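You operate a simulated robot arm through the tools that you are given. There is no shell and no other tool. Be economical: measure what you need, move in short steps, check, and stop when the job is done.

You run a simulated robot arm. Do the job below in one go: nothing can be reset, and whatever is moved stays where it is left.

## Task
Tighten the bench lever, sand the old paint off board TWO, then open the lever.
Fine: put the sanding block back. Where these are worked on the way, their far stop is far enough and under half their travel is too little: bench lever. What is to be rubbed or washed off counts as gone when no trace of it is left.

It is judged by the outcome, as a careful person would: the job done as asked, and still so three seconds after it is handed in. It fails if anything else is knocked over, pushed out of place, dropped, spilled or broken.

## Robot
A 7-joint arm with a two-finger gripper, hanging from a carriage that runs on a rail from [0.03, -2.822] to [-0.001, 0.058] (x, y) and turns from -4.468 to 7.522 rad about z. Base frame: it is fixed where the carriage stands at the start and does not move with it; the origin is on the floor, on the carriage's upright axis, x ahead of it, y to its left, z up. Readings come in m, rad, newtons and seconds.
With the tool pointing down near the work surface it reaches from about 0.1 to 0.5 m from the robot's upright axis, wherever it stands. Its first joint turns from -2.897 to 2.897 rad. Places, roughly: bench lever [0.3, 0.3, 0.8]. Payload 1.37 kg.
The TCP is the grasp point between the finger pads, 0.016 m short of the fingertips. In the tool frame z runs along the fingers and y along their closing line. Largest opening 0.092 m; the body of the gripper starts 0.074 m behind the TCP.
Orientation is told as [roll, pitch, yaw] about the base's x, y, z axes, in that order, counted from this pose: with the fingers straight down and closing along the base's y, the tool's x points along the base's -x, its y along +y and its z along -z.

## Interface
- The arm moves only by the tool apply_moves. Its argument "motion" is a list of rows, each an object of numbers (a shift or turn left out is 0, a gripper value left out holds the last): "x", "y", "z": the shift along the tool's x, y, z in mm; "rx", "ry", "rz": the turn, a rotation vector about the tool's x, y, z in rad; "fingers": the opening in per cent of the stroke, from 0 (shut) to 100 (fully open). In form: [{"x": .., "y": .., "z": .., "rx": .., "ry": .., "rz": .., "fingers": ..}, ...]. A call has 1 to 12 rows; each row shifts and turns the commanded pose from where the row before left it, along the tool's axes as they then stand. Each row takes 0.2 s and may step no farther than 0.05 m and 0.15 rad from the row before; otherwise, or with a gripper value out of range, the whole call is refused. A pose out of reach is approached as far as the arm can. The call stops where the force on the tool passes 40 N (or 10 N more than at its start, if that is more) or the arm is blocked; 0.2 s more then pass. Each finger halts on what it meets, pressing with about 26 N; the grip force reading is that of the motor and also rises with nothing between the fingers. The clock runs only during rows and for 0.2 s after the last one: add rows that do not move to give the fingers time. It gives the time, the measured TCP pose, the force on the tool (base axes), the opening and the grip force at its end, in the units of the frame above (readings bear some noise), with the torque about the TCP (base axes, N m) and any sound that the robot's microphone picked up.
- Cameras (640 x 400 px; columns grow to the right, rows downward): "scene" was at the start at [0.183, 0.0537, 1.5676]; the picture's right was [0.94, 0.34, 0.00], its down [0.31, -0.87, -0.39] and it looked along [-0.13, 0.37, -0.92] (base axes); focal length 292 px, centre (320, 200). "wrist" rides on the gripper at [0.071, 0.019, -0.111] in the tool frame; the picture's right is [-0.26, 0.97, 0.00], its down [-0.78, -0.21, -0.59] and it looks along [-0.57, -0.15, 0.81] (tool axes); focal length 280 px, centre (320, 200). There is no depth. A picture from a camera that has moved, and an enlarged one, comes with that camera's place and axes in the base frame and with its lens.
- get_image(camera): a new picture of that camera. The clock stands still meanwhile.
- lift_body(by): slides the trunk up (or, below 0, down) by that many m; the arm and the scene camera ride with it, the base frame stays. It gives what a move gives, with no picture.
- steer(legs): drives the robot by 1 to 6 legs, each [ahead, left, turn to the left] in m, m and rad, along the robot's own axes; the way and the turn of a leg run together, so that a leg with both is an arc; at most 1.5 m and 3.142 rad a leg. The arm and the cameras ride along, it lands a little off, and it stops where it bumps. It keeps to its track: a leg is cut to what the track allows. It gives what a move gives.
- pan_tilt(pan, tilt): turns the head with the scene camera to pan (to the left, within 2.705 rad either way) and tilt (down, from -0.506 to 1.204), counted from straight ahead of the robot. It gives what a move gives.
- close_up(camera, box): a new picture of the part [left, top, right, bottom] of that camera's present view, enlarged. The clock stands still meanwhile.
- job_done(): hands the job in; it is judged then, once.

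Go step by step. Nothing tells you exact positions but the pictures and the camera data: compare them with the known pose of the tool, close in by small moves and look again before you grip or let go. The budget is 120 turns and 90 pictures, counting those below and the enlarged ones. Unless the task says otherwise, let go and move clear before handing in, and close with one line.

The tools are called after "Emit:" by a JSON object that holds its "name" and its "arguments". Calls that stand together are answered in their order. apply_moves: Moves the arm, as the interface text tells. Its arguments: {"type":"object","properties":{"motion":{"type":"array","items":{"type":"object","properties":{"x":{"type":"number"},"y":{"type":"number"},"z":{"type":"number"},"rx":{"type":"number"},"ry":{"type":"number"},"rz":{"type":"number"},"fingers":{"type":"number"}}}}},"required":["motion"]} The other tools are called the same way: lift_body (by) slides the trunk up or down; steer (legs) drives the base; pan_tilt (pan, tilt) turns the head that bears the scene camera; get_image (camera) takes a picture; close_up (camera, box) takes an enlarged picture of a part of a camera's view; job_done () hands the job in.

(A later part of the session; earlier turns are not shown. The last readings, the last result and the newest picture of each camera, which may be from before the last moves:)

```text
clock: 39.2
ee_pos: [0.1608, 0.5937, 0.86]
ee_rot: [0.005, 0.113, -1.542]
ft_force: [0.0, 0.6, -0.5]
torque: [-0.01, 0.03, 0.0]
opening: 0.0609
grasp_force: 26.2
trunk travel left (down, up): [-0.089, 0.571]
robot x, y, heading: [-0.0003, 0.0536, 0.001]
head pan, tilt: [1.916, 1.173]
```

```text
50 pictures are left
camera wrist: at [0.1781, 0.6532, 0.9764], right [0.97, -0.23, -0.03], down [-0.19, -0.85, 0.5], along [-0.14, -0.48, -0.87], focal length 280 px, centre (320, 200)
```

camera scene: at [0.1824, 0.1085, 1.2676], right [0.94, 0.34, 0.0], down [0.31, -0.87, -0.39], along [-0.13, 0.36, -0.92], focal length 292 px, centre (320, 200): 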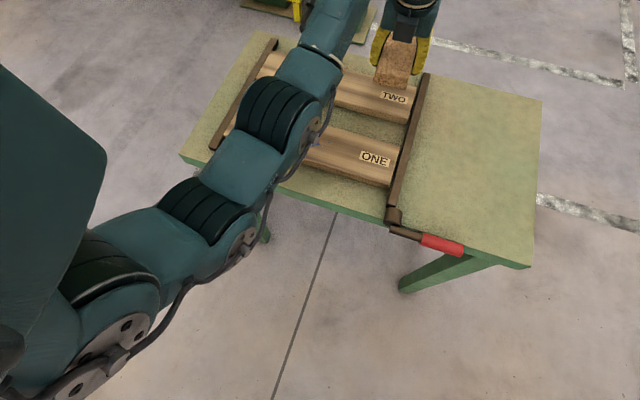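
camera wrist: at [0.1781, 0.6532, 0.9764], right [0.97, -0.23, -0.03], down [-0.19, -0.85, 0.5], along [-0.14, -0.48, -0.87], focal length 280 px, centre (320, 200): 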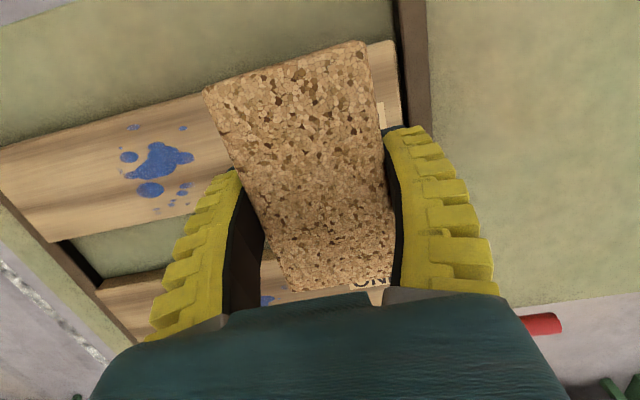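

The paint spans roughly x −0.01…0.06, y 0.553…0.64. I'll go to x≈0.10 and lower the block near the board surface.

Emit:
{"name": "apply_moves", "arguments": {"motion": [{"y": -30}, {"y": -28, "x": 2}, {"z": 35, "x": -4}, {"z": 33, "x": -3.7}, {}]}}

Emit:
{"name": "apply_moves", "arguments": {"motion": [{"z": 2}, {"z": 2}, {"z": 2}, {"z": 2}, {}]}}

Emit:
{"name": "get_image", "arguments": {"camera": "wrist"}}

```text
clock: 40.4
ee_pos: [0.1114, 0.5937, 0.79]
ee_rot: [0.003, 0.114, -1.536]
ft_force: [-0.2, 0.9, 0.3]
torque: [0.04, 0.0, -0.02]
opening: 0.0609
grasp_force: 25.9
out of reach, approached as far as the arm can: row 2
trunk travel left (down, up): [-0.089, 0.571]
robot x, y, heading: [-0.0013, 0.053, -0.0]
head pan, tilt: [1.916, 1.173]
```

```text
clock: 41.6
ee_pos: [0.1114, 0.5932, 0.7814]
ee_rot: [0.002, 0.113, -1.537]
ft_force: [-0.4, 0.2, -0.7]
torque: [-0.03, 0.01, 0.05]
opening: 0.0606
grasp_force: 26.0
trunk travel left (down, up): [-0.089, 0.571]
robot x, y, heading: [-0.0003, 0.0519, -0.002]
head pan, tilt: [1.916, 1.173]
```

```text
49 pictures are left
camera wrist: at [0.1283, 0.653, 0.8996], right [0.97, -0.23, -0.03], down [-0.18, -0.85, 0.5], along [-0.14, -0.48, -0.87], focal length 280 px, centre (320, 200)
```

wrist: 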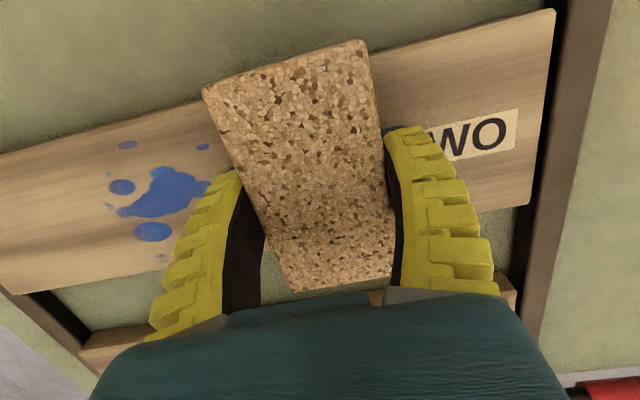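

Emit:
{"name": "apply_moves", "arguments": {"motion": [{"z": 2}, {"z": 2}, {"z": 2}, {}]}}

```text
clock: 42.6
ee_pos: [0.1112, 0.596, 0.7782]
ee_rot: [0.005, 0.118, -1.538]
ft_force: [-2.1, -6.5, 20.9]
torque: [-0.04, 0.24, 0.11]
opening: 0.0614
grasp_force: 26.3
trunk travel left (down, up): [-0.089, 0.571]
robot x, y, heading: [-0.0026, 0.0529, -0.0]
head pan, tilt: [1.916, 1.173]
```

Contact with the board at about 21 N. Now sweeping toward −x across the paint.

Emit:
{"name": "apply_moves", "arguments": {"motion": [{"y": -15, "x": 0.5}, {"y": -15, "x": 0.5}, {"y": -15, "x": 0.5}, {"y": -15, "x": 0.5}, {"y": -15, "x": 0.5}, {}]}}

Emit:
{"name": "get_image", "arguments": {"camera": "wrist"}}

```text
clock: 44.0
ee_pos: [0.1102, 0.5966, 0.7781]
ee_rot: [0.005, 0.116, -1.532]
ft_force: [6.8, -0.2, 21.3]
torque: [0.15, 0.11, 0.03]
opening: 0.0614
grasp_force: 25.8
out of reach, approached as far as the arm can: row 1, 2, 3, 4, 5
trunk travel left (down, up): [-0.089, 0.571]
robot x, y, heading: [-0.0008, 0.0556, 0.005]
head pan, tilt: [1.916, 1.173]
```

```text
48 pictures are left
camera wrist: at [0.1276, 0.6543, 0.8965], right [0.97, -0.22, -0.03], down [-0.18, -0.85, 0.49], along [-0.13, -0.48, -0.87], focal length 280 px, centre (320, 200)
```

wrist: 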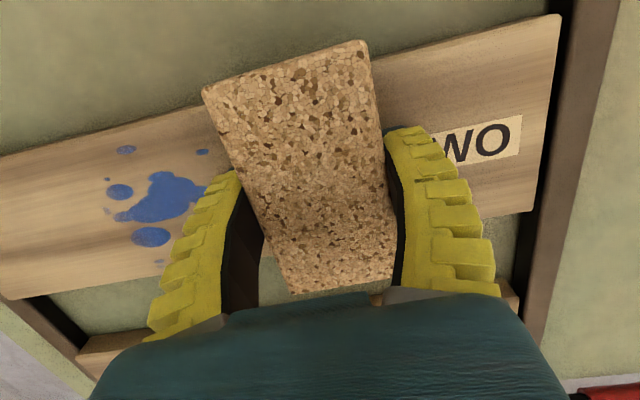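

The wrist joint is at its limit for going further left in this yaw. I'll lift slightly, yaw the tool about the vertical by +0.4 rad (keeping the block flat) and check.

Emit:
{"name": "apply_moves", "arguments": {"motion": [{"z": -15, "x": 1.7}, {"rx": 0.0113, "rz": -0.0993}, {"rx": 0.0113, "rz": -0.0993}, {"rx": 0.0113, "rz": -0.0993}, {"rx": 0.0113, "rz": -0.0993}, {}]}}

Emit:
{"name": "get_image", "arguments": {"camera": "wrist"}}

```text
clock: 45.4
ee_pos: [0.1086, 0.5922, 0.7908]
ee_rot: [0.003, 0.113, -1.136]
ft_force: [-0.4, -0.1, -0.8]
torque: [-0.01, 0.0, -0.02]
opening: 0.061
grasp_force: 25.8
trunk travel left (down, up): [-0.089, 0.571]
robot x, y, heading: [-0.0021, 0.0532, 0.001]
head pan, tilt: [1.916, 1.173]
```

```text
47 pictures are left
camera wrist: at [0.1016, 0.6548, 0.9093], right [0.99, 0.17, -0.03], down [0.16, -0.85, 0.5], along [0.06, -0.5, -0.87], focal length 280 px, centre (320, 200)
```

wrist: 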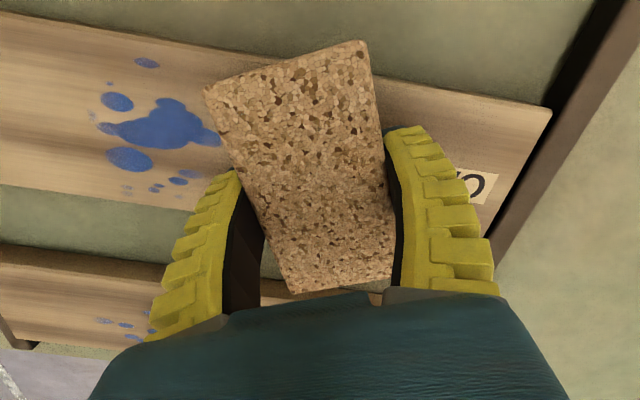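

Now lowering to contact and sweeping toward −x.

Emit:
{"name": "apply_moves", "arguments": {"motion": [{"y": 1.3, "x": 2.7, "z": 0.3}, {"z": 10, "x": -1.1}, {"z": 4, "x": -0.5}, {"y": -13.6, "x": 6.3, "z": 0.7}, {"y": -13.6, "x": 6.3, "z": 0.7}, {"y": -13.6, "x": 6.3, "z": 0.7}, {"y": -13.6, "x": 6.3, "z": 0.7}, {}]}}

Emit:
{"name": "get_image", "arguments": {"camera": "wrist"}}

```text
clock: 47.2
ee_pos: [0.0491, 0.5985, 0.7778]
ee_rot: [0.006, 0.113, -1.141]
ft_force: [2.4, -1.7, 10.8]
torque: [0.26, 0.31, -0.03]
opening: 0.0613
grasp_force: 26.0
trunk travel left (down, up): [-0.089, 0.571]
robot x, y, heading: [-0.0021, 0.0542, 0.003]
head pan, tilt: [1.916, 1.173]
```

```text
46 pictures are left
camera wrist: at [0.0428, 0.6592, 0.8966], right [0.99, 0.17, -0.03], down [0.16, -0.85, 0.5], along [0.06, -0.49, -0.87], focal length 280 px, centre (320, 200)
```

wrist: 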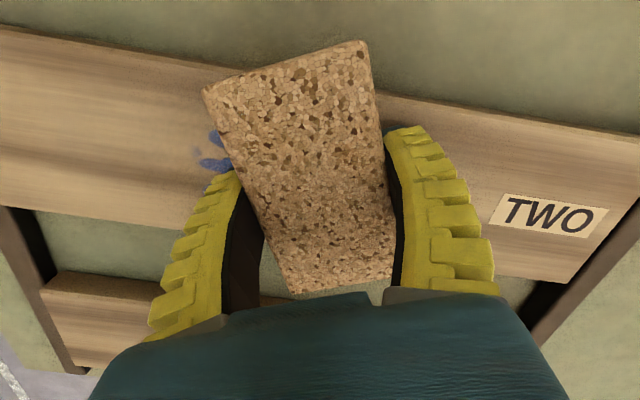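

Sliding well. Continuing past the paint's left edge.

Emit:
{"name": "apply_moves", "arguments": {"motion": [{"y": -13.6, "x": 6.2, "z": 0.9}, {"y": -13.6, "x": 6.2, "z": 0.8}, {"y": -13.6, "x": 6.2, "z": 0.7}, {"y": -13.6, "x": 6.2, "z": 0.7}, {"y": -13.6, "x": 6.2, "z": 0.7}, {"y": -13.6, "x": 6.2, "z": 0.7}, {"y": -10, "x": 4.6, "z": 0.5}, {}]}}

Emit:
{"name": "get_image", "arguments": {"camera": "wrist"}}

```text
clock: 49.0
ee_pos: [-0.0497, 0.6002, 0.778]
ee_rot: [0.004, 0.114, -1.14]
ft_force: [8.2, -0.8, 25.3]
torque: [-0.1, 0.3, 0.05]
opening: 0.0616
grasp_force: 26.7
trunk travel left (down, up): [-0.089, 0.571]
robot x, y, heading: [-0.0025, 0.0564, -0.0]
head pan, tilt: [1.916, 1.173]
```

```text
45 pictures are left
camera wrist: at [-0.0573, 0.6605, 0.8963], right [0.99, 0.17, -0.02], down [0.16, -0.85, 0.49], along [0.06, -0.49, -0.87], focal length 280 px, centre (320, 200)
```

wrist: 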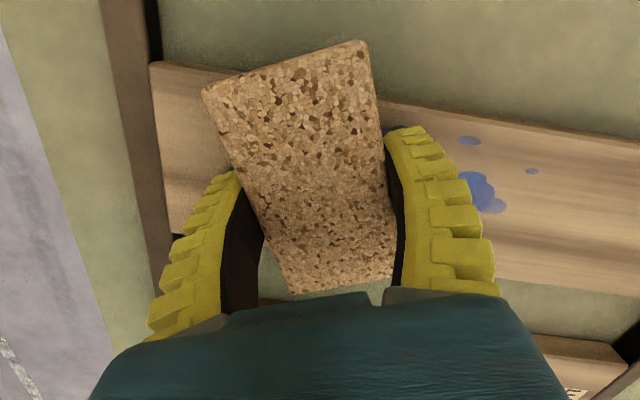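

The paint fades with each pass. Sweeping back toward +x.

Emit:
{"name": "apply_moves", "arguments": {"motion": [{"y": 12.8, "x": -8, "z": -0.7}, {"y": 13.6, "x": -6.3, "z": -0.7}, {"y": 13.6, "x": -6.3, "z": -0.7}, {"y": 13.6, "x": -6.3, "z": -0.7}, {"y": 13.6, "x": -6.3, "z": -0.7}, {"y": 13.6, "x": -6.3, "z": -0.7}, {"y": 13.6, "x": -6.3, "z": -0.7}, {"y": 13.6, "x": -6.3, "z": -0.7}, {"y": 13.6, "x": -6.3, "z": -0.7}, {"y": 13.6, "x": -6.3, "z": -0.7}, {}]}}

Emit:
{"name": "get_image", "arguments": {"camera": "wrist"}}

```text
clock: 51.4
ee_pos: [0.0973, 0.5962, 0.7786]
ee_rot: [0.003, 0.117, -1.14]
ft_force: [-8.5, 1.1, 22.3]
torque: [0.0, 0.32, 0.06]
opening: 0.0611
grasp_force: 26.1
trunk travel left (down, up): [-0.089, 0.571]
robot x, y, heading: [0.0007, 0.0547, -0.005]
head pan, tilt: [1.916, 1.173]
```

```text
44 pictures are left
camera wrist: at [0.0896, 0.6573, 0.8963], right [0.99, 0.17, -0.03], down [0.16, -0.85, 0.5], along [0.06, -0.49, -0.87], focal length 280 px, centre (320, 200)
```

wrist: 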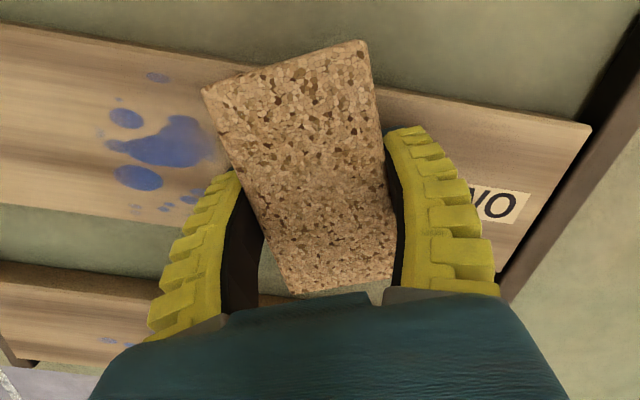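

Fading slowly; I'll do several quicker strokes at slightly higher pressure.

Emit:
{"name": "apply_moves", "arguments": {"motion": [{"y": -27.2, "x": 12.6, "z": 1.9}, {"y": -27.2, "x": 12.6, "z": 1.4}, {"y": -27.2, "x": 12.6, "z": 1.4}, {"y": -27.2, "x": 12.6, "z": 1.4}, {"y": 27.2, "x": -12.6, "z": -1.4}, {"y": 27.2, "x": -12.6, "z": -1.4}, {"y": 27.2, "x": -12.6, "z": -1.4}, {"y": 27.2, "x": -12.6, "z": -1.4}]}}

Emit:
{"name": "get_image", "arguments": {"camera": "wrist"}}

```text
clock: 51.9
ee_pos: [0.0592, 0.596, 0.778]
ee_rot: [0.007, 0.113, -1.143]
ft_force: [-2.3, -1.1, 10.6]
torque: [-0.23, 0.51, -0.11]
opening: 0.0613
grasp_force: 25.8
trunk travel left (down, up): [-0.089, 0.571]
robot x, y, heading: [-0.0013, 0.0563, 0.001]
head pan, tilt: [1.916, 1.173]
stopped in row 2: the force on the tool passed its limit at 52 N (the readings are from after the stop); the commanded pose is now the measured one
```

```text
43 pictures are left
camera wrist: at [0.0531, 0.6563, 0.8968], right [0.99, 0.16, -0.02], down [0.15, -0.86, 0.5], along [0.06, -0.49, -0.87], focal length 280 px, centre (320, 200)
```

wrist: 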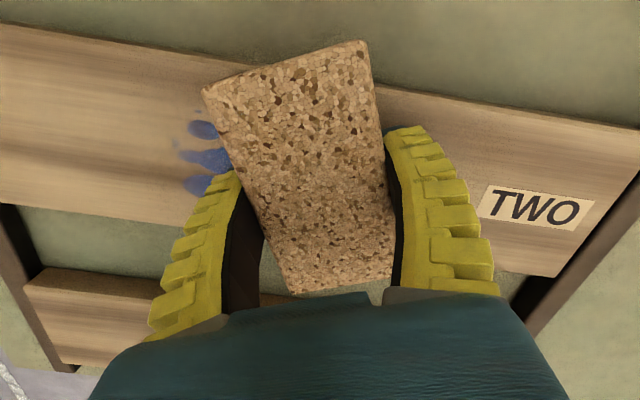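

Emit:
{"name": "apply_moves", "arguments": {"motion": [{"z": 1.0}, {"y": -16.3, "x": 7.5, "z": 0.86}, {"y": -16.3, "x": 7.5, "z": 0.86}, {"y": -16.3, "x": 7.5, "z": 0.86}, {"y": -16.3, "x": 7.5, "z": 0.86}, {"y": -13, "x": 6, "z": 0.7}, {"y": 16.3, "x": -7.5, "z": -0.86}, {"y": 16.3, "x": -7.5, "z": -0.86}, {"y": 16.3, "x": -7.5, "z": -0.86}, {"y": 16.3, "x": -7.5, "z": -0.86}, {"y": 16.3, "x": -7.5, "z": -0.86}, {"y": 16.3, "x": -7.5, "z": -0.86}]}}

Emit:
{"name": "get_image", "arguments": {"camera": "wrist"}}

```text
clock: 54.5
ee_pos: [0.0817, 0.5973, 0.7764]
ee_rot: [0.007, 0.112, -1.143]
ft_force: [-7.2, 0.3, 22.8]
torque: [-0.1, 0.5, 0.05]
opening: 0.0611
grasp_force: 25.1
trunk travel left (down, up): [-0.089, 0.571]
robot x, y, heading: [0.0011, 0.052, -0.001]
head pan, tilt: [1.916, 1.173]
```

```text
42 pictures are left
camera wrist: at [0.075, 0.6576, 0.8963], right [0.99, 0.16, -0.02], down [0.15, -0.86, 0.5], along [0.06, -0.49, -0.87], focal length 280 px, centre (320, 200)
```

wrist: 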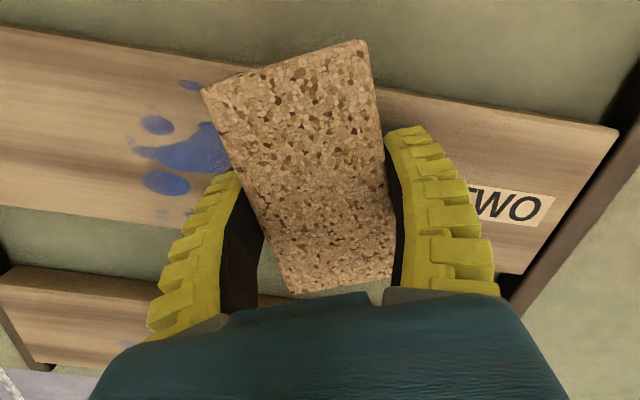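

Fading steadily with no trouble. Repeating strokes.

Emit:
{"name": "apply_moves", "arguments": {"motion": [{"y": -16.3, "x": 7.5, "z": 0.86}, {"y": -16.3, "x": 7.5, "z": 0.86}, {"y": -16.3, "x": 7.5, "z": 0.86}, {"y": -16.3, "x": 7.5, "z": 0.86}, {"y": -16.3, "x": 7.5, "z": 0.86}, {"y": -16.3, "x": 7.5, "z": 0.86}, {"y": 16.3, "x": -7.5, "z": -0.86}, {"y": 16.3, "x": -7.5, "z": -0.86}, {"y": 16.3, "x": -7.5, "z": -0.86}, {"y": 16.3, "x": -7.5, "z": -0.86}, {"y": 16.3, "x": -7.5, "z": -0.86}, {"y": 16.3, "x": -7.5, "z": -0.86}]}}

Emit:
{"name": "apply_moves", "arguments": {"motion": [{"y": -16.3, "x": 7.5, "z": 0.86}, {"y": -16.3, "x": 7.5, "z": 0.86}, {"y": -16.3, "x": 7.5, "z": 0.86}, {"y": -16.3, "x": 7.5, "z": 0.86}, {"y": -16.3, "x": 7.5, "z": 0.86}, {"y": -16.3, "x": 7.5, "z": 0.86}, {"y": 16.3, "x": -7.5, "z": -0.86}, {"y": 16.3, "x": -7.5, "z": -0.86}, {"y": 16.3, "x": -7.5, "z": -0.86}, {"y": 16.3, "x": -7.5, "z": -0.86}, {"y": 16.3, "x": -7.5, "z": -0.86}, {"y": 16.3, "x": -7.5, "z": -0.86}]}}

Emit:
{"name": "get_image", "arguments": {"camera": "wrist"}}

```text
clock: 56.3
ee_pos: [0.0024, 0.5983, 0.7774]
ee_rot: [0.005, 0.118, -1.138]
ft_force: [3.4, -0.1, 7.9]
torque: [-0.17, 0.22, 0.09]
opening: 0.0611
grasp_force: 25.8
trunk travel left (down, up): [-0.089, 0.571]
robot x, y, heading: [0.0027, 0.0583, -0.005]
head pan, tilt: [1.916, 1.173]
stopped in row 8: the force on the tool passed its limit at 58 N (the readings are from after the stop); the commanded pose is now the measured one
```

```text
clock: 58.9
ee_pos: [0.0011, 0.5978, 0.7777]
ee_rot: [0.003, 0.119, -1.138]
ft_force: [-5.4, 1.7, 17.5]
torque: [-0.43, 0.18, -0.03]
opening: 0.0609
grasp_force: 25.7
trunk travel left (down, up): [-0.089, 0.571]
robot x, y, heading: [0.0011, 0.0575, 0.0]
head pan, tilt: [1.916, 1.173]
```

```text
41 pictures are left
camera wrist: at [-0.0067, 0.6579, 0.8966], right [0.99, 0.17, -0.03], down [0.16, -0.86, 0.49], along [0.06, -0.49, -0.87], focal length 280 px, centre (320, 200)
```

wrist: 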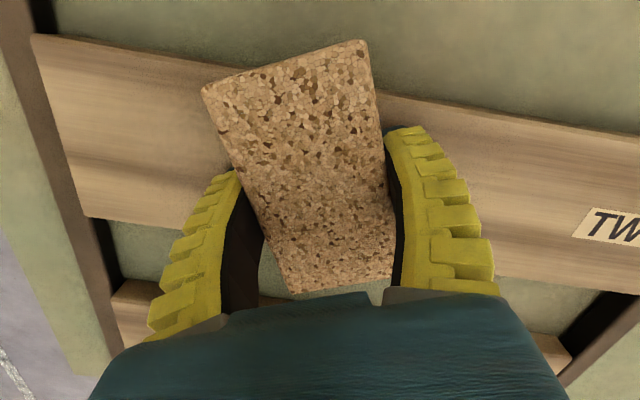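

A force-stop in one call shifted the next stroke to the left, harmlessly. From now on I'll send one call at a time with gentler reversals, starting with a rightward stroke.

Emit:
{"name": "apply_moves", "arguments": {"motion": [{"y": 14.5, "x": -6.7, "z": -0.76}, {"y": 14.5, "x": -6.7, "z": -0.76}, {"y": 14.5, "x": -6.7, "z": -0.76}, {"y": 14.5, "x": -6.7, "z": -0.76}, {"y": 14.5, "x": -6.7, "z": -0.76}, {}, {"y": -14.5, "x": 6.7, "z": 0.76}, {"y": -14.5, "x": 6.7, "z": 0.76}, {"y": -14.5, "x": 6.7, "z": 0.76}, {"y": -14.5, "x": 6.7, "z": 0.76}, {"y": -14.5, "x": 6.7, "z": 0.76}, {"y": -14.5, "x": 6.7, "z": 0.76}]}}

Emit:
{"name": "get_image", "arguments": {"camera": "wrist"}}

```text
clock: 61.5
ee_pos: [-0.0133, 0.5987, 0.778]
ee_rot: [0.006, 0.118, -1.139]
ft_force: [7.0, 0.1, 22.3]
torque: [-0.32, 0.28, 0.09]
opening: 0.0611
grasp_force: 25.8
trunk travel left (down, up): [-0.089, 0.571]
robot x, y, heading: [-0.0054, 0.0549, 0.001]
head pan, tilt: [1.916, 1.173]
```

```text
40 pictures are left
camera wrist: at [-0.0207, 0.6584, 0.8965], right [0.99, 0.17, -0.03], down [0.16, -0.86, 0.49], along [0.06, -0.49, -0.87], focal length 280 px, centre (320, 200)
```

wrist: 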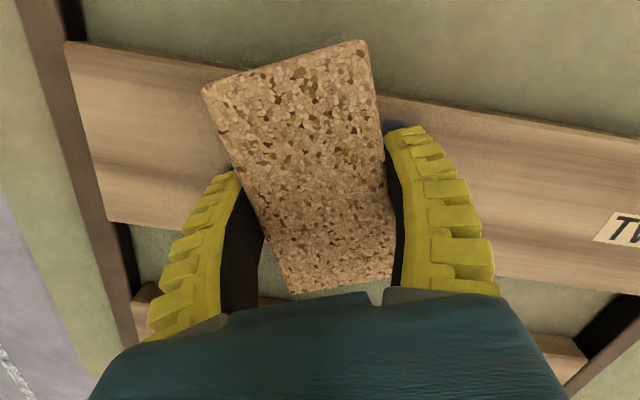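

Emit:
{"name": "apply_moves", "arguments": {"motion": [{}, {"y": 14.5, "x": -6.7, "z": -0.76}, {"y": 14.5, "x": -6.7, "z": -0.76}, {"y": 14.5, "x": -6.7, "z": -0.76}, {"y": 14.5, "x": -6.7, "z": -0.76}, {"y": 14.5, "x": -6.7, "z": -0.76}, {"y": 14.5, "x": -6.7, "z": -0.76}, {}, {"y": -14.5, "x": 6.7, "z": 0.76}, {"y": -14.5, "x": 6.7, "z": 0.76}, {"y": -14.5, "x": 6.7, "z": 0.76}, {"y": -14.5, "x": 6.7, "z": 0.76}]}}

```text
clock: 64.1
ee_pos: [0.018, 0.5989, 0.7779]
ee_rot: [0.004, 0.118, -1.139]
ft_force: [5.5, 0.2, 18.8]
torque: [-0.11, 0.35, 0.08]
opening: 0.0613
grasp_force: 26.5
trunk travel left (down, up): [-0.089, 0.571]
robot x, y, heading: [-0.0058, 0.0526, 0.003]
head pan, tilt: [1.916, 1.173]
```

Emit:
{"name": "apply_moves", "arguments": {"motion": [{"y": -14.5, "x": 6.7, "z": 0.76}, {"y": -14.5, "x": 6.7, "z": 0.76}, {}, {"y": 14.5, "x": -6.7, "z": -0.76}, {"y": 14.5, "x": -6.7, "z": -0.76}, {"y": 14.5, "x": -6.7, "z": -0.76}, {"y": 14.5, "x": -6.7, "z": -0.76}, {"y": 14.5, "x": -6.7, "z": -0.76}, {"y": 14.5, "x": -6.7, "z": -0.76}, {"y": 14.5, "x": -6.7, "z": -0.76}, {"y": 7, "x": -3.2, "z": -0.4}, {}]}}

Emit:
{"name": "get_image", "arguments": {"camera": "wrist"}}

```text
clock: 66.7
ee_pos: [0.1041, 0.5982, 0.7791]
ee_rot: [0.004, 0.118, -1.138]
ft_force: [-6.1, 0.1, 17.1]
torque: [-0.08, 0.32, 0.08]
opening: 0.061
grasp_force: 25.8
trunk travel left (down, up): [-0.089, 0.571]
robot x, y, heading: [-0.0013, 0.0553, 0.0]
head pan, tilt: [1.916, 1.173]
```

```text
39 pictures are left
camera wrist: at [0.0967, 0.6581, 0.8965], right [0.99, 0.17, -0.03], down [0.16, -0.86, 0.49], along [0.06, -0.49, -0.87], focal length 280 px, centre (320, 200)
```

wrist: 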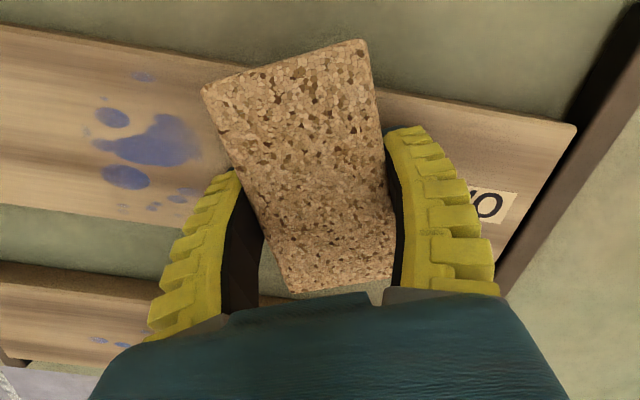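

About half gone. Continuing with longer strokes.

Emit:
{"name": "apply_moves", "arguments": {"motion": [{"y": -18.1, "x": 8.4, "z": 0.95}, {"y": -18.1, "x": 8.4, "z": 0.95}, {"y": -18.1, "x": 8.4, "z": 0.95}, {"y": -18.1, "x": 8.4, "z": 0.95}, {"y": -18.1, "x": 8.4, "z": 0.95}, {"y": -18.1, "x": 8.4, "z": 0.95}, {"y": 18.1, "x": -8.4, "z": -0.95}, {"y": 18.1, "x": -8.4, "z": -0.95}, {"y": 18.1, "x": -8.4, "z": -0.95}, {"y": 18.1, "x": -8.4, "z": -0.95}, {"y": 18.1, "x": -8.4, "z": -0.95}, {"y": 18.1, "x": -8.4, "z": -0.95}]}}

```text
clock: 69.3
ee_pos: [0.1041, 0.5977, 0.7798]
ee_rot: [0.003, 0.116, -1.137]
ft_force: [-1.8, 0.6, 10.9]
torque: [0.06, 0.43, 0.06]
opening: 0.0609
grasp_force: 26.3
trunk travel left (down, up): [-0.089, 0.571]
robot x, y, heading: [-0.002, 0.0526, -0.001]
head pan, tilt: [1.916, 1.173]
```

Emit:
{"name": "apply_moves", "arguments": {"motion": [{"y": -18.1, "x": 8.4, "z": 1.6}, {"y": -18.1, "x": 8.4, "z": 0.95}, {"y": -18.1, "x": 8.4, "z": 0.95}, {"y": -18.1, "x": 8.4, "z": 0.95}, {"y": -18.1, "x": 8.4, "z": 0.95}, {"y": -18.1, "x": 8.4, "z": 0.95}, {"y": 18.1, "x": -8.4, "z": -0.95}, {"y": 18.1, "x": -8.4, "z": -0.95}, {"y": 18.1, "x": -8.4, "z": -0.95}, {"y": 18.1, "x": -8.4, "z": -0.95}, {"y": 18.1, "x": -8.4, "z": -0.95}, {"y": 18.1, "x": -8.4, "z": -0.95}]}}

Emit:
{"name": "get_image", "arguments": {"camera": "wrist"}}

```text
clock: 71.9
ee_pos: [0.1046, 0.5971, 0.7777]
ee_rot: [0.006, 0.119, -1.139]
ft_force: [-4.9, 0.8, 17.7]
torque: [-0.38, 0.32, 0.06]
opening: 0.0611
grasp_force: 25.7
trunk travel left (down, up): [-0.089, 0.571]
robot x, y, heading: [-0.003, 0.0573, -0.001]
head pan, tilt: [1.916, 1.173]
```

```text
38 pictures are left
camera wrist: at [0.097, 0.6581, 0.8967], right [0.99, 0.17, -0.03], down [0.16, -0.86, 0.49], along [0.06, -0.49, -0.87], focal length 280 px, centre (320, 200)
```

wrist: 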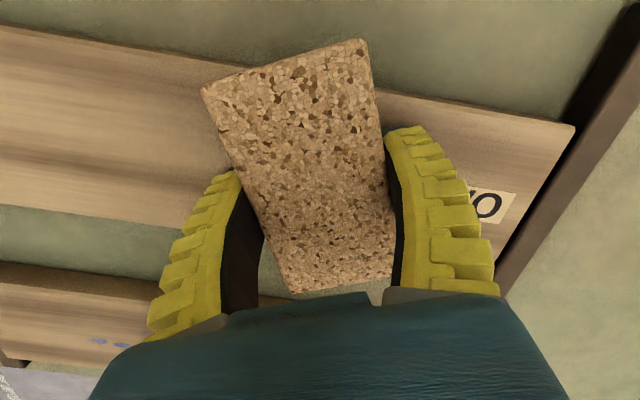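

The paint appears gone. I'll lift and inspect closely.

Emit:
{"name": "apply_moves", "arguments": {"motion": [{"z": -20, "x": 2.3}, {"z": -30, "x": 3.4}, {"z": -30, "x": 3.4}, {"y": 27.2, "x": -12.6, "z": -1.4}, {"y": 27.2, "x": -12.6, "z": -1.4}, {}]}}

Emit:
{"name": "close_up", "arguments": {"camera": "wrist", "box": [0, 0, 320, 200]}}

Emit:
{"name": "get_image", "arguments": {"camera": "scene"}}

```text
clock: 73.3
ee_pos: [0.1658, 0.5953, 0.8567]
ee_rot: [0.004, 0.117, -1.137]
ft_force: [0.0, -0.1, 0.1]
torque: [0.01, 0.02, 0.0]
opening: 0.0611
grasp_force: 26.3
trunk travel left (down, up): [-0.089, 0.571]
robot x, y, heading: [-0.0002, 0.0546, 0.002]
head pan, tilt: [1.916, 1.173]
```

```text
2.00 times, centred on (160, 100) of wrist
camera zoom: at [0.1578, 0.6557, 0.975], right [0.99, 0.17, -0.03], down [0.16, -0.85, 0.49], along [0.06, -0.49, -0.87], focal length 561 px, centre (640, 400)
```

zoom: 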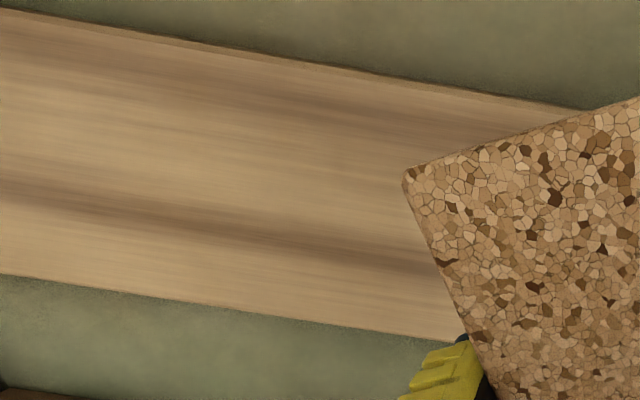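

```text
36 pictures are left
camera scene: at [0.1823, 0.1085, 1.2675], right [0.94, 0.34, 0.0], down [0.31, -0.87, -0.39], along [-0.13, 0.36, -0.92], focal length 292 px, centre (320, 200)
```

scene: 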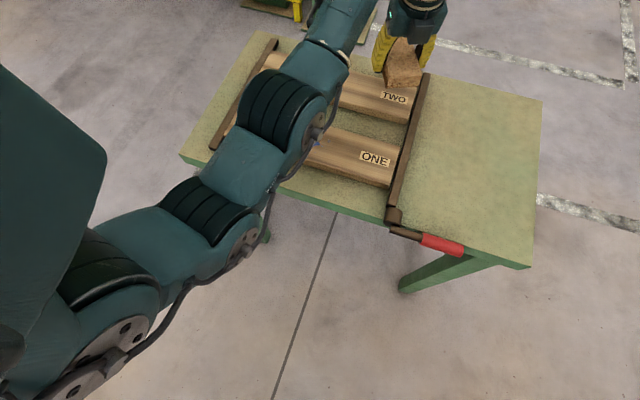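

Board TWO is clean. Carrying the block back over its original place and restoring the yaw.

Emit:
{"name": "apply_moves", "arguments": {"motion": [{"y": 32.7, "x": -28.4, "z": -3.3}, {"y": 32.7, "x": -28.4, "z": -3.3}, {"y": 32.7, "x": -28.4, "z": -3.3}, {"y": 32.7, "x": -28.4, "z": -3.3}, {"y": 32.7, "x": -28.4, "z": -3.3}, {"y": 32.7, "x": -28.4, "z": -3.3}, {"rx": -0.0113, "rz": 0.0993}, {"rx": -0.0113, "rz": 0.0993}, {"rx": -0.0113, "rz": 0.0993}, {"rx": -0.0113, "rz": 0.0993}, {}]}}

Emit:
{"name": "get_image", "arguments": {"camera": "wrist"}}

```text
clock: 75.7
ee_pos: [0.415, 0.5216, 0.8581]
ee_rot: [0.003, 0.116, -1.539]
ft_force: [1.2, 0.4, -0.3]
torque: [0.0, 0.04, 0.01]
opening: 0.0609
grasp_force: 26.3
trunk travel left (down, up): [-0.089, 0.571]
robot x, y, heading: [-0.0035, 0.0569, 0.004]
head pan, tilt: [1.916, 1.173]
```

```text
35 pictures are left
camera wrist: at [0.4317, 0.5802, 0.9764], right [0.97, -0.23, -0.03], down [-0.19, -0.85, 0.49], along [-0.14, -0.47, -0.87], focal length 280 px, centre (320, 200)
```

wrist: 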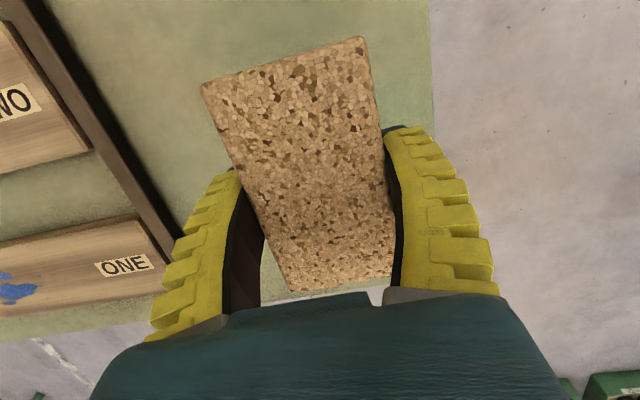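

Emit:
{"name": "apply_moves", "arguments": {"motion": [{"z": 35, "x": -4}, {"z": 35, "x": -4}, {"z": 24, "x": -2.7}, {"z": 2}, {"z": 2}, {}]}}

```text
clock: 77.1
ee_pos: [0.4147, 0.5227, 0.7587]
ee_rot: [0.003, 0.116, -1.539]
ft_force: [-0.7, -0.6, -0.4]
torque: [0.03, -0.05, 0.0]
opening: 0.0605
grasp_force: 26.1
trunk travel left (down, up): [-0.089, 0.571]
robot x, y, heading: [0.0006, 0.0558, 0.005]
head pan, tilt: [1.916, 1.173]
```

Emit:
{"name": "apply_moves", "arguments": {"motion": [{"z": 1}, {"z": 1}, {"z": 1}, {}]}}

```text
clock: 78.1
ee_pos: [0.4144, 0.5232, 0.7563]
ee_rot: [0.001, 0.115, -1.54]
ft_force: [-1.1, -0.3, 0.3]
torque: [0.07, 0.02, 0.01]
opening: 0.0608
grasp_force: 26.2
trunk travel left (down, up): [-0.089, 0.571]
robot x, y, heading: [-0.0003, 0.0557, 0.004]
head pan, tilt: [1.916, 1.173]
```

Emit:
{"name": "apply_moves", "arguments": {"motion": [{"z": 1}, {"z": 1}, {"z": 1}, {}]}}

```text
clock: 79.1
ee_pos: [0.4157, 0.5238, 0.7553]
ee_rot: [0.006, 0.118, -1.539]
ft_force: [-5.6, -6.4, 23.1]
torque: [-0.49, 0.47, 0.02]
opening: 0.0609
grasp_force: 26.0
trunk travel left (down, up): [-0.089, 0.571]
robot x, y, heading: [0.002, 0.0543, 0.002]
head pan, tilt: [1.916, 1.173]
```

Contact. Easing off slightly, releasing and rising straight up.

Emit:
{"name": "apply_moves", "arguments": {"motion": [{"z": -1.5}, {"fingers": 95}, {}, {}, {"z": -30, "x": 3.4}, {"z": -30, "x": 3.4}, {"z": -30, "x": 3.4}, {}]}}

Emit:
{"name": "get_image", "arguments": {"camera": "wrist"}}

```text
clock: 80.9
ee_pos: [0.4127, 0.5223, 0.8462]
ee_rot: [0.002, 0.115, -1.539]
ft_force: [0.0, 0.4, 0.0]
torque: [-0.01, -0.02, 0.01]
opening: 0.088
grasp_force: 0.8
trunk travel left (down, up): [-0.089, 0.571]
robot x, y, heading: [0.0002, 0.0564, 0.001]
head pan, tilt: [1.916, 1.173]
```

```text
34 pictures are left
camera wrist: at [0.4307, 0.5804, 0.9636], right [0.97, -0.23, -0.03], down [-0.19, -0.85, 0.49], along [-0.14, -0.48, -0.87], focal length 280 px, centre (320, 200)
```

wrist: 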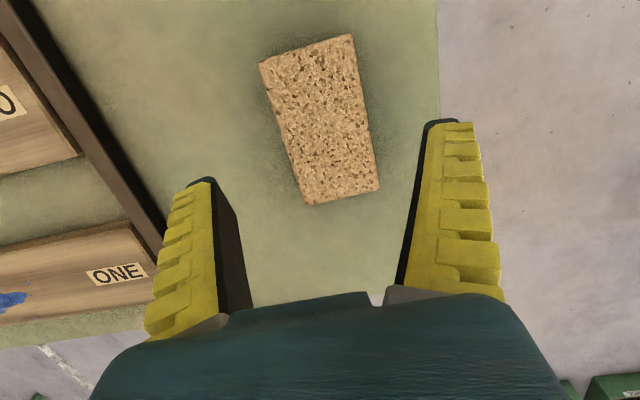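

The block is back in place. Next I'll retract, undo the tilt and yaw, and raise the trunk ready for the lever.

Emit:
{"name": "apply_moves", "arguments": {"motion": [{"z": -40}, {"ry": -0.115, "x": -20}, {"x": -45}, {"x": -45}, {"x": -45}, {"x": -45}, {}]}}

Emit:
{"name": "apply_moves", "arguments": {"motion": [{"rz": -0.15}, {"rz": -0.15}, {"rz": -0.15}, {"rz": -0.15}, {"rz": -0.15}, {"rz": -0.15}, {"rz": -0.15}, {"rz": -0.15}, {"rz": -0.15}, {"rz": -0.15}, {"rz": -0.039, "fingers": 45}, {}]}}

Emit:
{"name": "lift_body", "arguments": {"by": 0.2}}

Emit:
{"name": "get_image", "arguments": {"camera": "scene"}}

```text
clock: 82.5
ee_pos: [0.4204, 0.3169, 0.8829]
ee_rot: [0.002, 0.002, -1.536]
ft_force: [-0.4, -0.2, -1.5]
torque: [-0.02, 0.04, -0.03]
opening: 0.0883
grasp_force: 0.1
trunk travel left (down, up): [-0.089, 0.571]
robot x, y, heading: [-0.0025, 0.0538, 0.0]
head pan, tilt: [1.916, 1.173]
```

```text
clock: 85.1
ee_pos: [0.4206, 0.317, 0.8815]
ee_rot: [0.0, -0.001, -0.001]
ft_force: [0.4, -0.9, 0.5]
torque: [0.02, -0.02, 0.05]
opening: 0.0447
grasp_force: 2.1
trunk travel left (down, up): [-0.089, 0.571]
robot x, y, heading: [-0.0027, 0.0593, -0.004]
head pan, tilt: [1.916, 1.173]
```

```text
clock: 87.3
ee_pos: [0.4209, 0.318, 1.0821]
ee_rot: [0.001, -0.002, 0.0]
ft_force: [-0.2, -0.2, -0.8]
torque: [0.02, 0.0, 0.04]
opening: 0.0444
grasp_force: 2.4
trunk travel left (down, up): [-0.289, 0.371]
robot x, y, heading: [-0.0014, 0.0572, 0.005]
head pan, tilt: [1.916, 1.173]
```

```text
33 pictures are left
camera scene: at [0.1824, 0.1086, 1.4675], right [0.94, 0.34, 0.0], down [0.31, -0.87, -0.39], along [-0.13, 0.36, -0.92], focal length 292 px, centre (320, 200)
```

scene: 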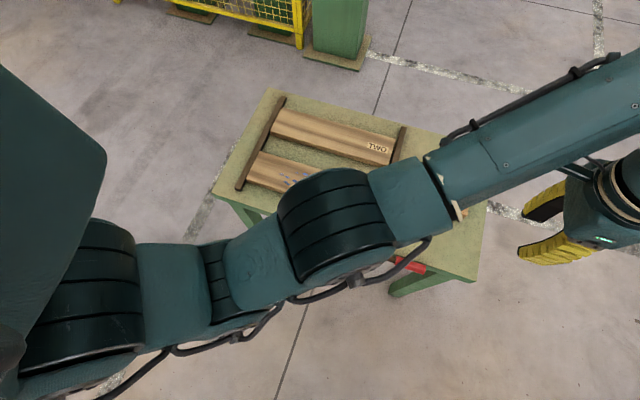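

Emit:
{"name": "apply_moves", "arguments": {"motion": [{"x": 40, "z": 20, "y": -7}, {"x": 40, "z": 20, "y": -7}, {"z": 48}, {"z": 48}, {"z": 48}, {"z": 35}, {}]}}

Emit:
{"name": "get_image", "arguments": {"camera": "wrist"}}

```text
clock: 88.9
ee_pos: [0.3595, 0.317, 0.8486]
ee_rot: [0.002, -0.002, 0.0]
ft_force: [-0.1, -0.2, -1.6]
torque: [-0.01, -0.01, 0.01]
opening: 0.0446
grasp_force: 1.9
out of reach, approached as far as the arm can: row 2
trunk travel left (down, up): [-0.289, 0.371]
robot x, y, heading: [0.0009, 0.058, -0.001]
head pan, tilt: [1.916, 1.173]
```

```text
32 pictures are left
camera wrist: at [0.2885, 0.3365, 0.96], right [0.26, 0.96, 0.0], down [0.78, -0.21, 0.59], along [0.57, -0.15, -0.81], focal length 280 px, centre (320, 200)
```

wrist: 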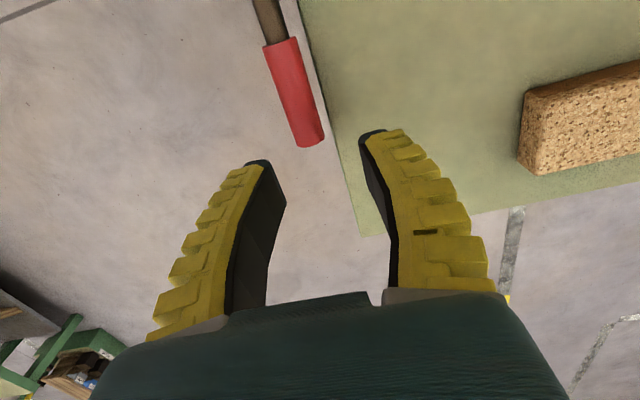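

Emit:
{"name": "apply_moves", "arguments": {"motion": [{"x": 11, "y": -11}, {"x": 11}, {"z": 35}, {"z": 35}, {"z": 12}, {}]}}

Emit:
{"name": "get_image", "arguments": {"camera": "wrist"}}

```text
clock: 90.3
ee_pos: [0.3366, 0.3069, 0.7679]
ee_rot: [0.002, -0.002, 0.001]
ft_force: [-0.3, -0.2, 0.4]
torque: [-0.01, -0.03, 0.02]
opening: 0.0446
grasp_force: 2.2
trunk travel left (down, up): [-0.289, 0.371]
robot x, y, heading: [-0.001, 0.0551, -0.0]
head pan, tilt: [1.916, 1.173]
```

```text
31 pictures are left
camera wrist: at [0.2663, 0.3265, 0.8787], right [0.26, 0.96, 0.0], down [0.78, -0.21, 0.59], along [0.57, -0.15, -0.81], focal length 280 px, centre (320, 200)
```

wrist: 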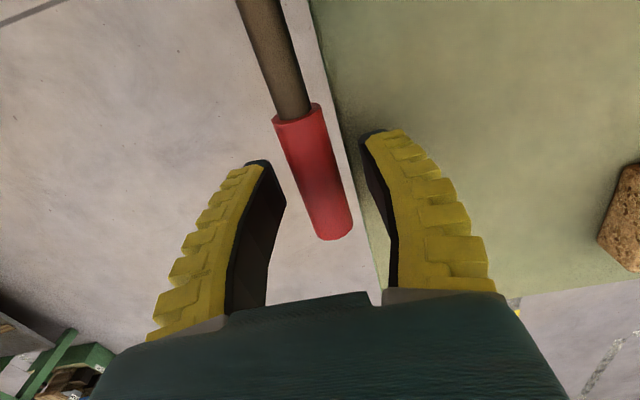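

Emit:
{"name": "apply_moves", "arguments": {"motion": [{"z": 5}, {"z": 4}, {"fingers": 0}, {}, {}]}}

Emit:
{"name": "get_image", "arguments": {"camera": "wrist"}}

```text
clock: 91.5
ee_pos: [0.3376, 0.3051, 0.7609]
ee_rot: [0.0, -0.002, -0.001]
ft_force: [-5.2, -10.8, 14.2]
torque: [-0.13, 0.37, 0.14]
opening: 0.0179
grasp_force: 28.2
trunk travel left (down, up): [-0.289, 0.371]
robot x, y, heading: [-0.0015, 0.055, 0.003]
head pan, tilt: [1.916, 1.173]
```

```text
30 pictures are left
camera wrist: at [0.2664, 0.3244, 0.8707], right [0.26, 0.96, 0.0], down [0.78, -0.21, 0.59], along [0.57, -0.15, -0.81], focal length 280 px, centre (320, 200)
```

wrist: 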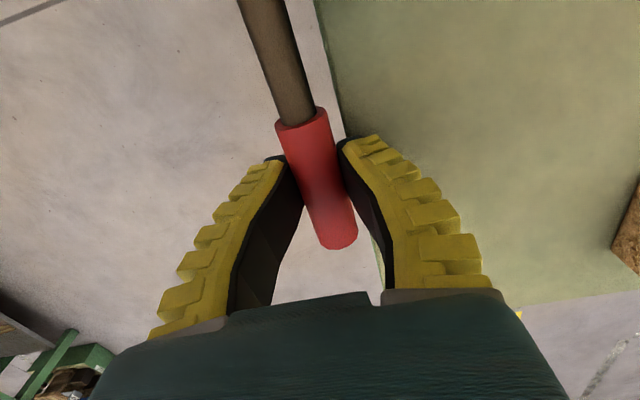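

Gripped. Raising the lever along its arc.

Emit:
{"name": "apply_moves", "arguments": {"motion": [{"x": 0.6, "z": -8}, {"x": 1.5, "z": -8}, {"x": 2, "z": -8}, {}]}}

Emit:
{"name": "get_image", "arguments": {"camera": "wrist"}}

```text
clock: 92.5
ee_pos: [0.3335, 0.3067, 0.7825]
ee_rot: [0.004, -0.001, 0.001]
ft_force: [0.8, -0.1, 0.0]
torque: [0.0, 0.0, -0.04]
opening: 0.0
grasp_force: 27.4
trunk travel left (down, up): [-0.289, 0.371]
robot x, y, heading: [0.004, 0.0562, -0.0]
head pan, tilt: [1.916, 1.173]
```

```text
29 pictures are left
camera wrist: at [0.2624, 0.3263, 0.8946], right [0.26, 0.96, 0.0], down [0.78, -0.21, 0.59], along [0.57, -0.15, -0.81], focal length 280 px, centre (320, 200)
```

wrist: 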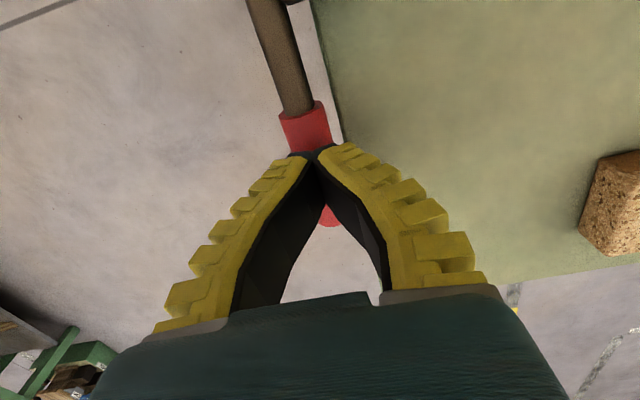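

It slipped off the top. I'll reopen, regrip nearer the handle end and deeper, watching for bench contact.

Emit:
{"name": "apply_moves", "arguments": {"motion": [{"z": -15}, {"fingers": 45, "x": -22}, {}, {"z": 20}, {"z": 14}, {"z": 4}, {"z": 2}, {}]}}

Emit:
{"name": "get_image", "arguments": {"camera": "wrist"}}

```text
clock: 94.3
ee_pos: [0.3564, 0.3077, 0.7591]
ee_rot: [0.002, -0.003, 0.001]
ft_force: [-0.3, 0.0, 0.2]
torque: [-0.02, -0.03, -0.04]
opening: 0.0445
grasp_force: 1.9
trunk travel left (down, up): [-0.289, 0.371]
robot x, y, heading: [-0.0026, 0.0508, -0.003]
head pan, tilt: [1.916, 1.173]
```

```text
28 pictures are left
camera wrist: at [0.2843, 0.3266, 0.8688], right [0.26, 0.96, 0.0], down [0.78, -0.21, 0.59], along [0.57, -0.15, -0.81], focal length 280 px, centre (320, 200)
```

wrist: 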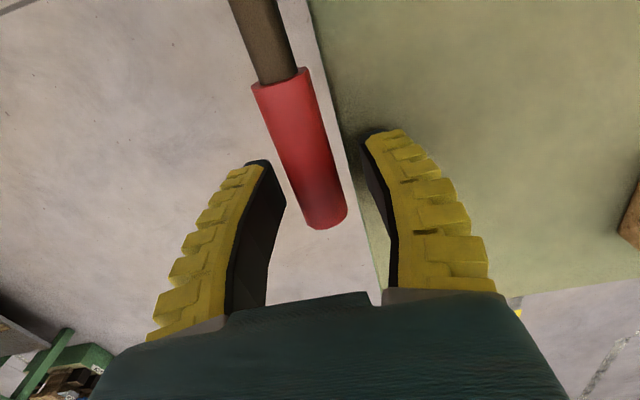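

Emit:
{"name": "apply_moves", "arguments": {"motion": [{"z": 2}, {"z": 2}, {"z": 2}, {"z": 2}, {}]}}

```text
clock: 95.5
ee_pos: [0.3553, 0.3109, 0.7512]
ee_rot: [0.007, -0.005, 0.0]
ft_force: [-8.4, 3.4, 20.8]
torque: [0.65, 0.13, 0.33]
opening: 0.0505
grasp_force: 3.4
trunk travel left (down, up): [-0.289, 0.371]
robot x, y, heading: [0.0006, 0.0519, 0.003]
head pan, tilt: [1.916, 1.173]
```

The fingertip touches the bench there. I'll back off 2 mm and grip.

Emit:
{"name": "apply_moves", "arguments": {"motion": [{"z": -3, "y": -3}, {"fingers": 0}, {}, {}]}}

Emit:
{"name": "get_image", "arguments": {"camera": "wrist"}}

```text
clock: 96.5
ee_pos: [0.3558, 0.3066, 0.7539]
ee_rot: [0.004, -0.003, 0.0]
ft_force: [-9.5, 2.4, 32.7]
torque: [0.93, 0.24, 0.02]
opening: 0.0166
grasp_force: 26.2
trunk travel left (down, up): [-0.289, 0.371]
robot x, y, heading: [-0.0021, 0.0539, 0.001]
head pan, tilt: [1.916, 1.173]
```

```text
27 pictures are left
camera wrist: at [0.2845, 0.3255, 0.8659], right [0.26, 0.96, 0.01], down [0.78, -0.22, 0.59], along [0.57, -0.15, -0.81], focal length 280 px, centre (320, 200)
```

wrist: 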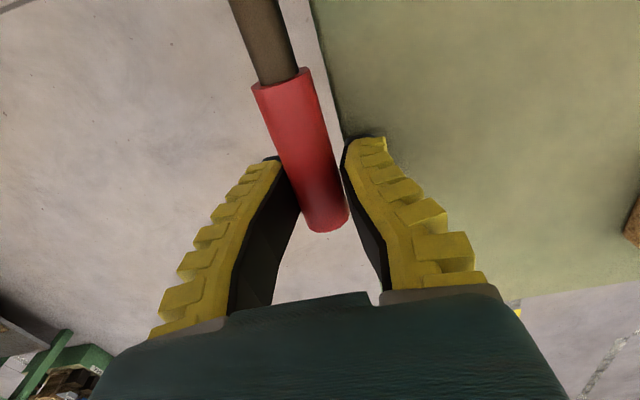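

Emit:
{"name": "apply_moves", "arguments": {"motion": [{"z": -4}, {"z": -5, "x": 0.3}, {"z": -5, "x": 0.5}, {}]}}

Emit:
{"name": "get_image", "arguments": {"camera": "wrist"}}

```text
clock: 97.5
ee_pos: [0.3537, 0.3048, 0.7662]
ee_rot: [0.001, 0.0, 0.002]
ft_force: [4.0, 9.2, -10.6]
torque: [0.01, -0.82, 0.1]
opening: 0.0151
grasp_force: 27.8
trunk travel left (down, up): [-0.289, 0.371]
robot x, y, heading: [0.0027, 0.0526, 0.002]
head pan, tilt: [1.916, 1.173]
```

```text
26 pictures are left
camera wrist: at [0.2832, 0.3241, 0.8775], right [0.26, 0.96, 0.0], down [0.78, -0.21, 0.59], along [0.57, -0.15, -0.81], focal length 280 px, centre (320, 200)
```

wrist: 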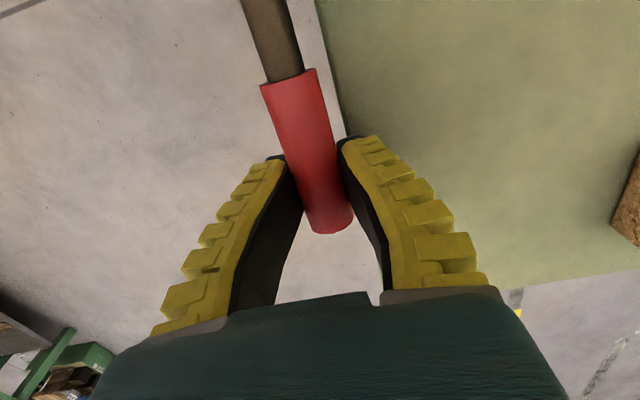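

The lever came up a bit. Regripping deeper on the handle now that there's clearance.

Emit:
{"name": "apply_moves", "arguments": {"motion": [{"fingers": 40}, {}, {"z": 8}, {"fingers": 0}, {}, {}]}}

Emit:
{"name": "apply_moves", "arguments": {"motion": [{"z": -6, "x": 0.5}, {"z": -7, "x": 0.8}, {"z": -7, "x": 1.2}, {"z": -7, "x": 1.7}, {}]}}

Emit:
{"name": "get_image", "arguments": {"camera": "wrist"}}

```text
clock: 98.9
ee_pos: [0.3546, 0.3059, 0.7591]
ee_rot: [0.005, -0.001, 0.0]
ft_force: [2.1, 6.3, -8.4]
torque: [-0.04, -0.66, 0.04]
opening: 0.0178
grasp_force: 28.1
trunk travel left (down, up): [-0.289, 0.371]
robot x, y, heading: [-0.0029, 0.0537, -0.005]
head pan, tilt: [1.916, 1.173]
```

```text
clock: 100.1
ee_pos: [0.3496, 0.3043, 0.7855]
ee_rot: [0.003, 0.0, 0.001]
ft_force: [-0.4, 5.4, -3.8]
torque: [-0.08, -0.08, -0.05]
opening: 0.0061
grasp_force: 27.3
trunk travel left (down, up): [-0.289, 0.371]
robot x, y, heading: [0.0005, 0.0531, 0.001]
head pan, tilt: [1.916, 1.173]
```

```text
25 pictures are left
camera wrist: at [0.2791, 0.3239, 0.8972], right [0.26, 0.96, 0.0], down [0.78, -0.21, 0.59], along [0.57, -0.15, -0.81], focal length 280 px, centre (320, 200)
```

wrist: 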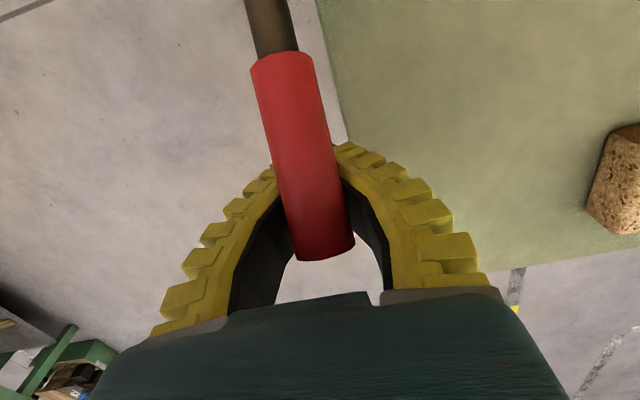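

The fingers have now closed beneath the handle, which is ideal for lifting. Continuing upward.

Emit:
{"name": "apply_moves", "arguments": {"motion": [{"z": -8, "x": 2}, {"z": -8, "x": 3}, {"z": -8, "x": 4}, {}]}}

Emit:
{"name": "get_image", "arguments": {"camera": "wrist"}}

```text
clock: 101.1
ee_pos: [0.3409, 0.3041, 0.8106]
ee_rot: [0.003, -0.002, 0.0]
ft_force: [0.5, 4.9, -2.0]
torque: [-0.1, -0.03, -0.04]
opening: 0.0058
grasp_force: 28.0
trunk travel left (down, up): [-0.289, 0.371]
robot x, y, heading: [-0.0015, 0.0542, -0.004]
head pan, tilt: [1.916, 1.173]
```

```text
24 pictures are left
camera wrist: at [0.2702, 0.3237, 0.9215], right [0.26, 0.96, 0.0], down [0.78, -0.21, 0.59], along [0.57, -0.15, -0.81], focal length 280 px, centre (320, 200)
```

wrist: 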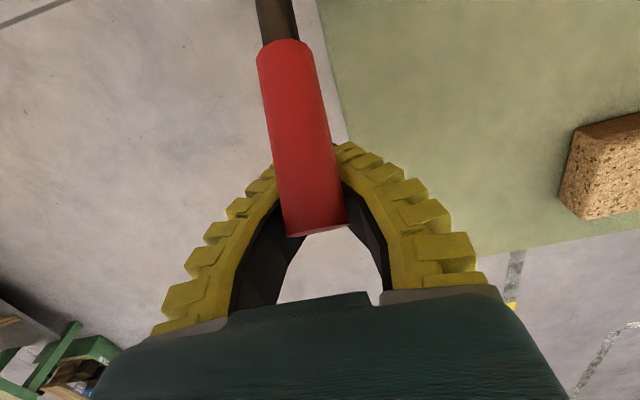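

Emit:
{"name": "apply_moves", "arguments": {"motion": [{"x": 5, "z": -8.5}, {"x": 6, "z": -8}, {"x": 7, "z": -7}, {"x": 8, "z": -6}, {}]}}

Emit:
{"name": "get_image", "arguments": {"camera": "wrist"}}

```text
clock: 102.3
ee_pos: [0.3146, 0.3042, 0.841]
ee_rot: [0.003, -0.004, -0.001]
ft_force: [1.6, 1.9, 0.0]
torque: [-0.09, 0.09, 0.04]
opening: 0.0061
grasp_force: 28.3
trunk travel left (down, up): [-0.289, 0.371]
robot x, y, heading: [0.0008, 0.053, -0.0]
head pan, tilt: [1.916, 1.173]
```

```text
23 pictures are left
camera wrist: at [0.244, 0.3235, 0.9509], right [0.26, 0.96, 0.0], down [0.78, -0.21, 0.59], along [0.57, -0.15, -0.81], focal length 280 px, centre (320, 200)
```

wrist: 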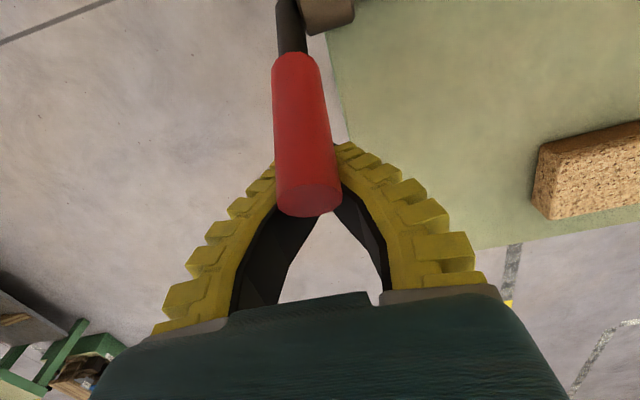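

Emit:
{"name": "apply_moves", "arguments": {"motion": [{"x": 8, "z": -4}, {"x": 8, "z": -3}, {"x": 8, "z": -2}, {}]}}

Emit:
{"name": "get_image", "arguments": {"camera": "wrist"}}

```text
clock: 102.9
ee_pos: [0.3071, 0.3049, 0.8469]
ee_rot: [0.007, -0.015, -0.009]
ft_force: [23.9, 5.2, -14.8]
torque: [-0.09, 0.05, -0.18]
opening: 0.0057
grasp_force: 28.4
trunk travel left (down, up): [-0.289, 0.371]
robot x, y, heading: [-0.0019, 0.0543, 0.001]
head pan, tilt: [1.916, 1.173]
stopped in row 3: the force on the tool passed its limit at 48 N (the readings are from after the stop); the commanded pose is now the measured one
```

```text
22 pictures are left
camera wrist: at [0.234, 0.3233, 0.9565], right [0.27, 0.96, 0.01], down [0.77, -0.22, 0.6], along [0.58, -0.15, -0.8], focal length 280 px, centre (320, 200)
```

wrist: 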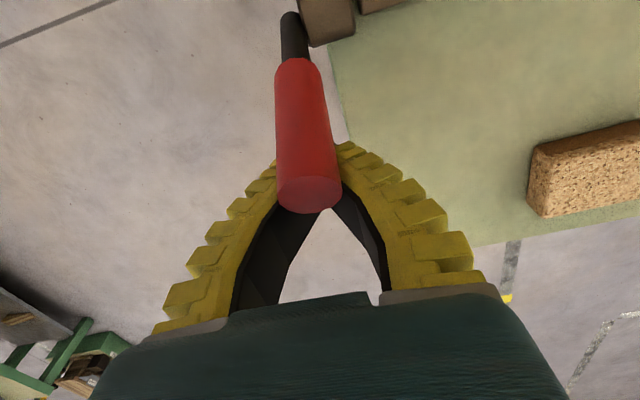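

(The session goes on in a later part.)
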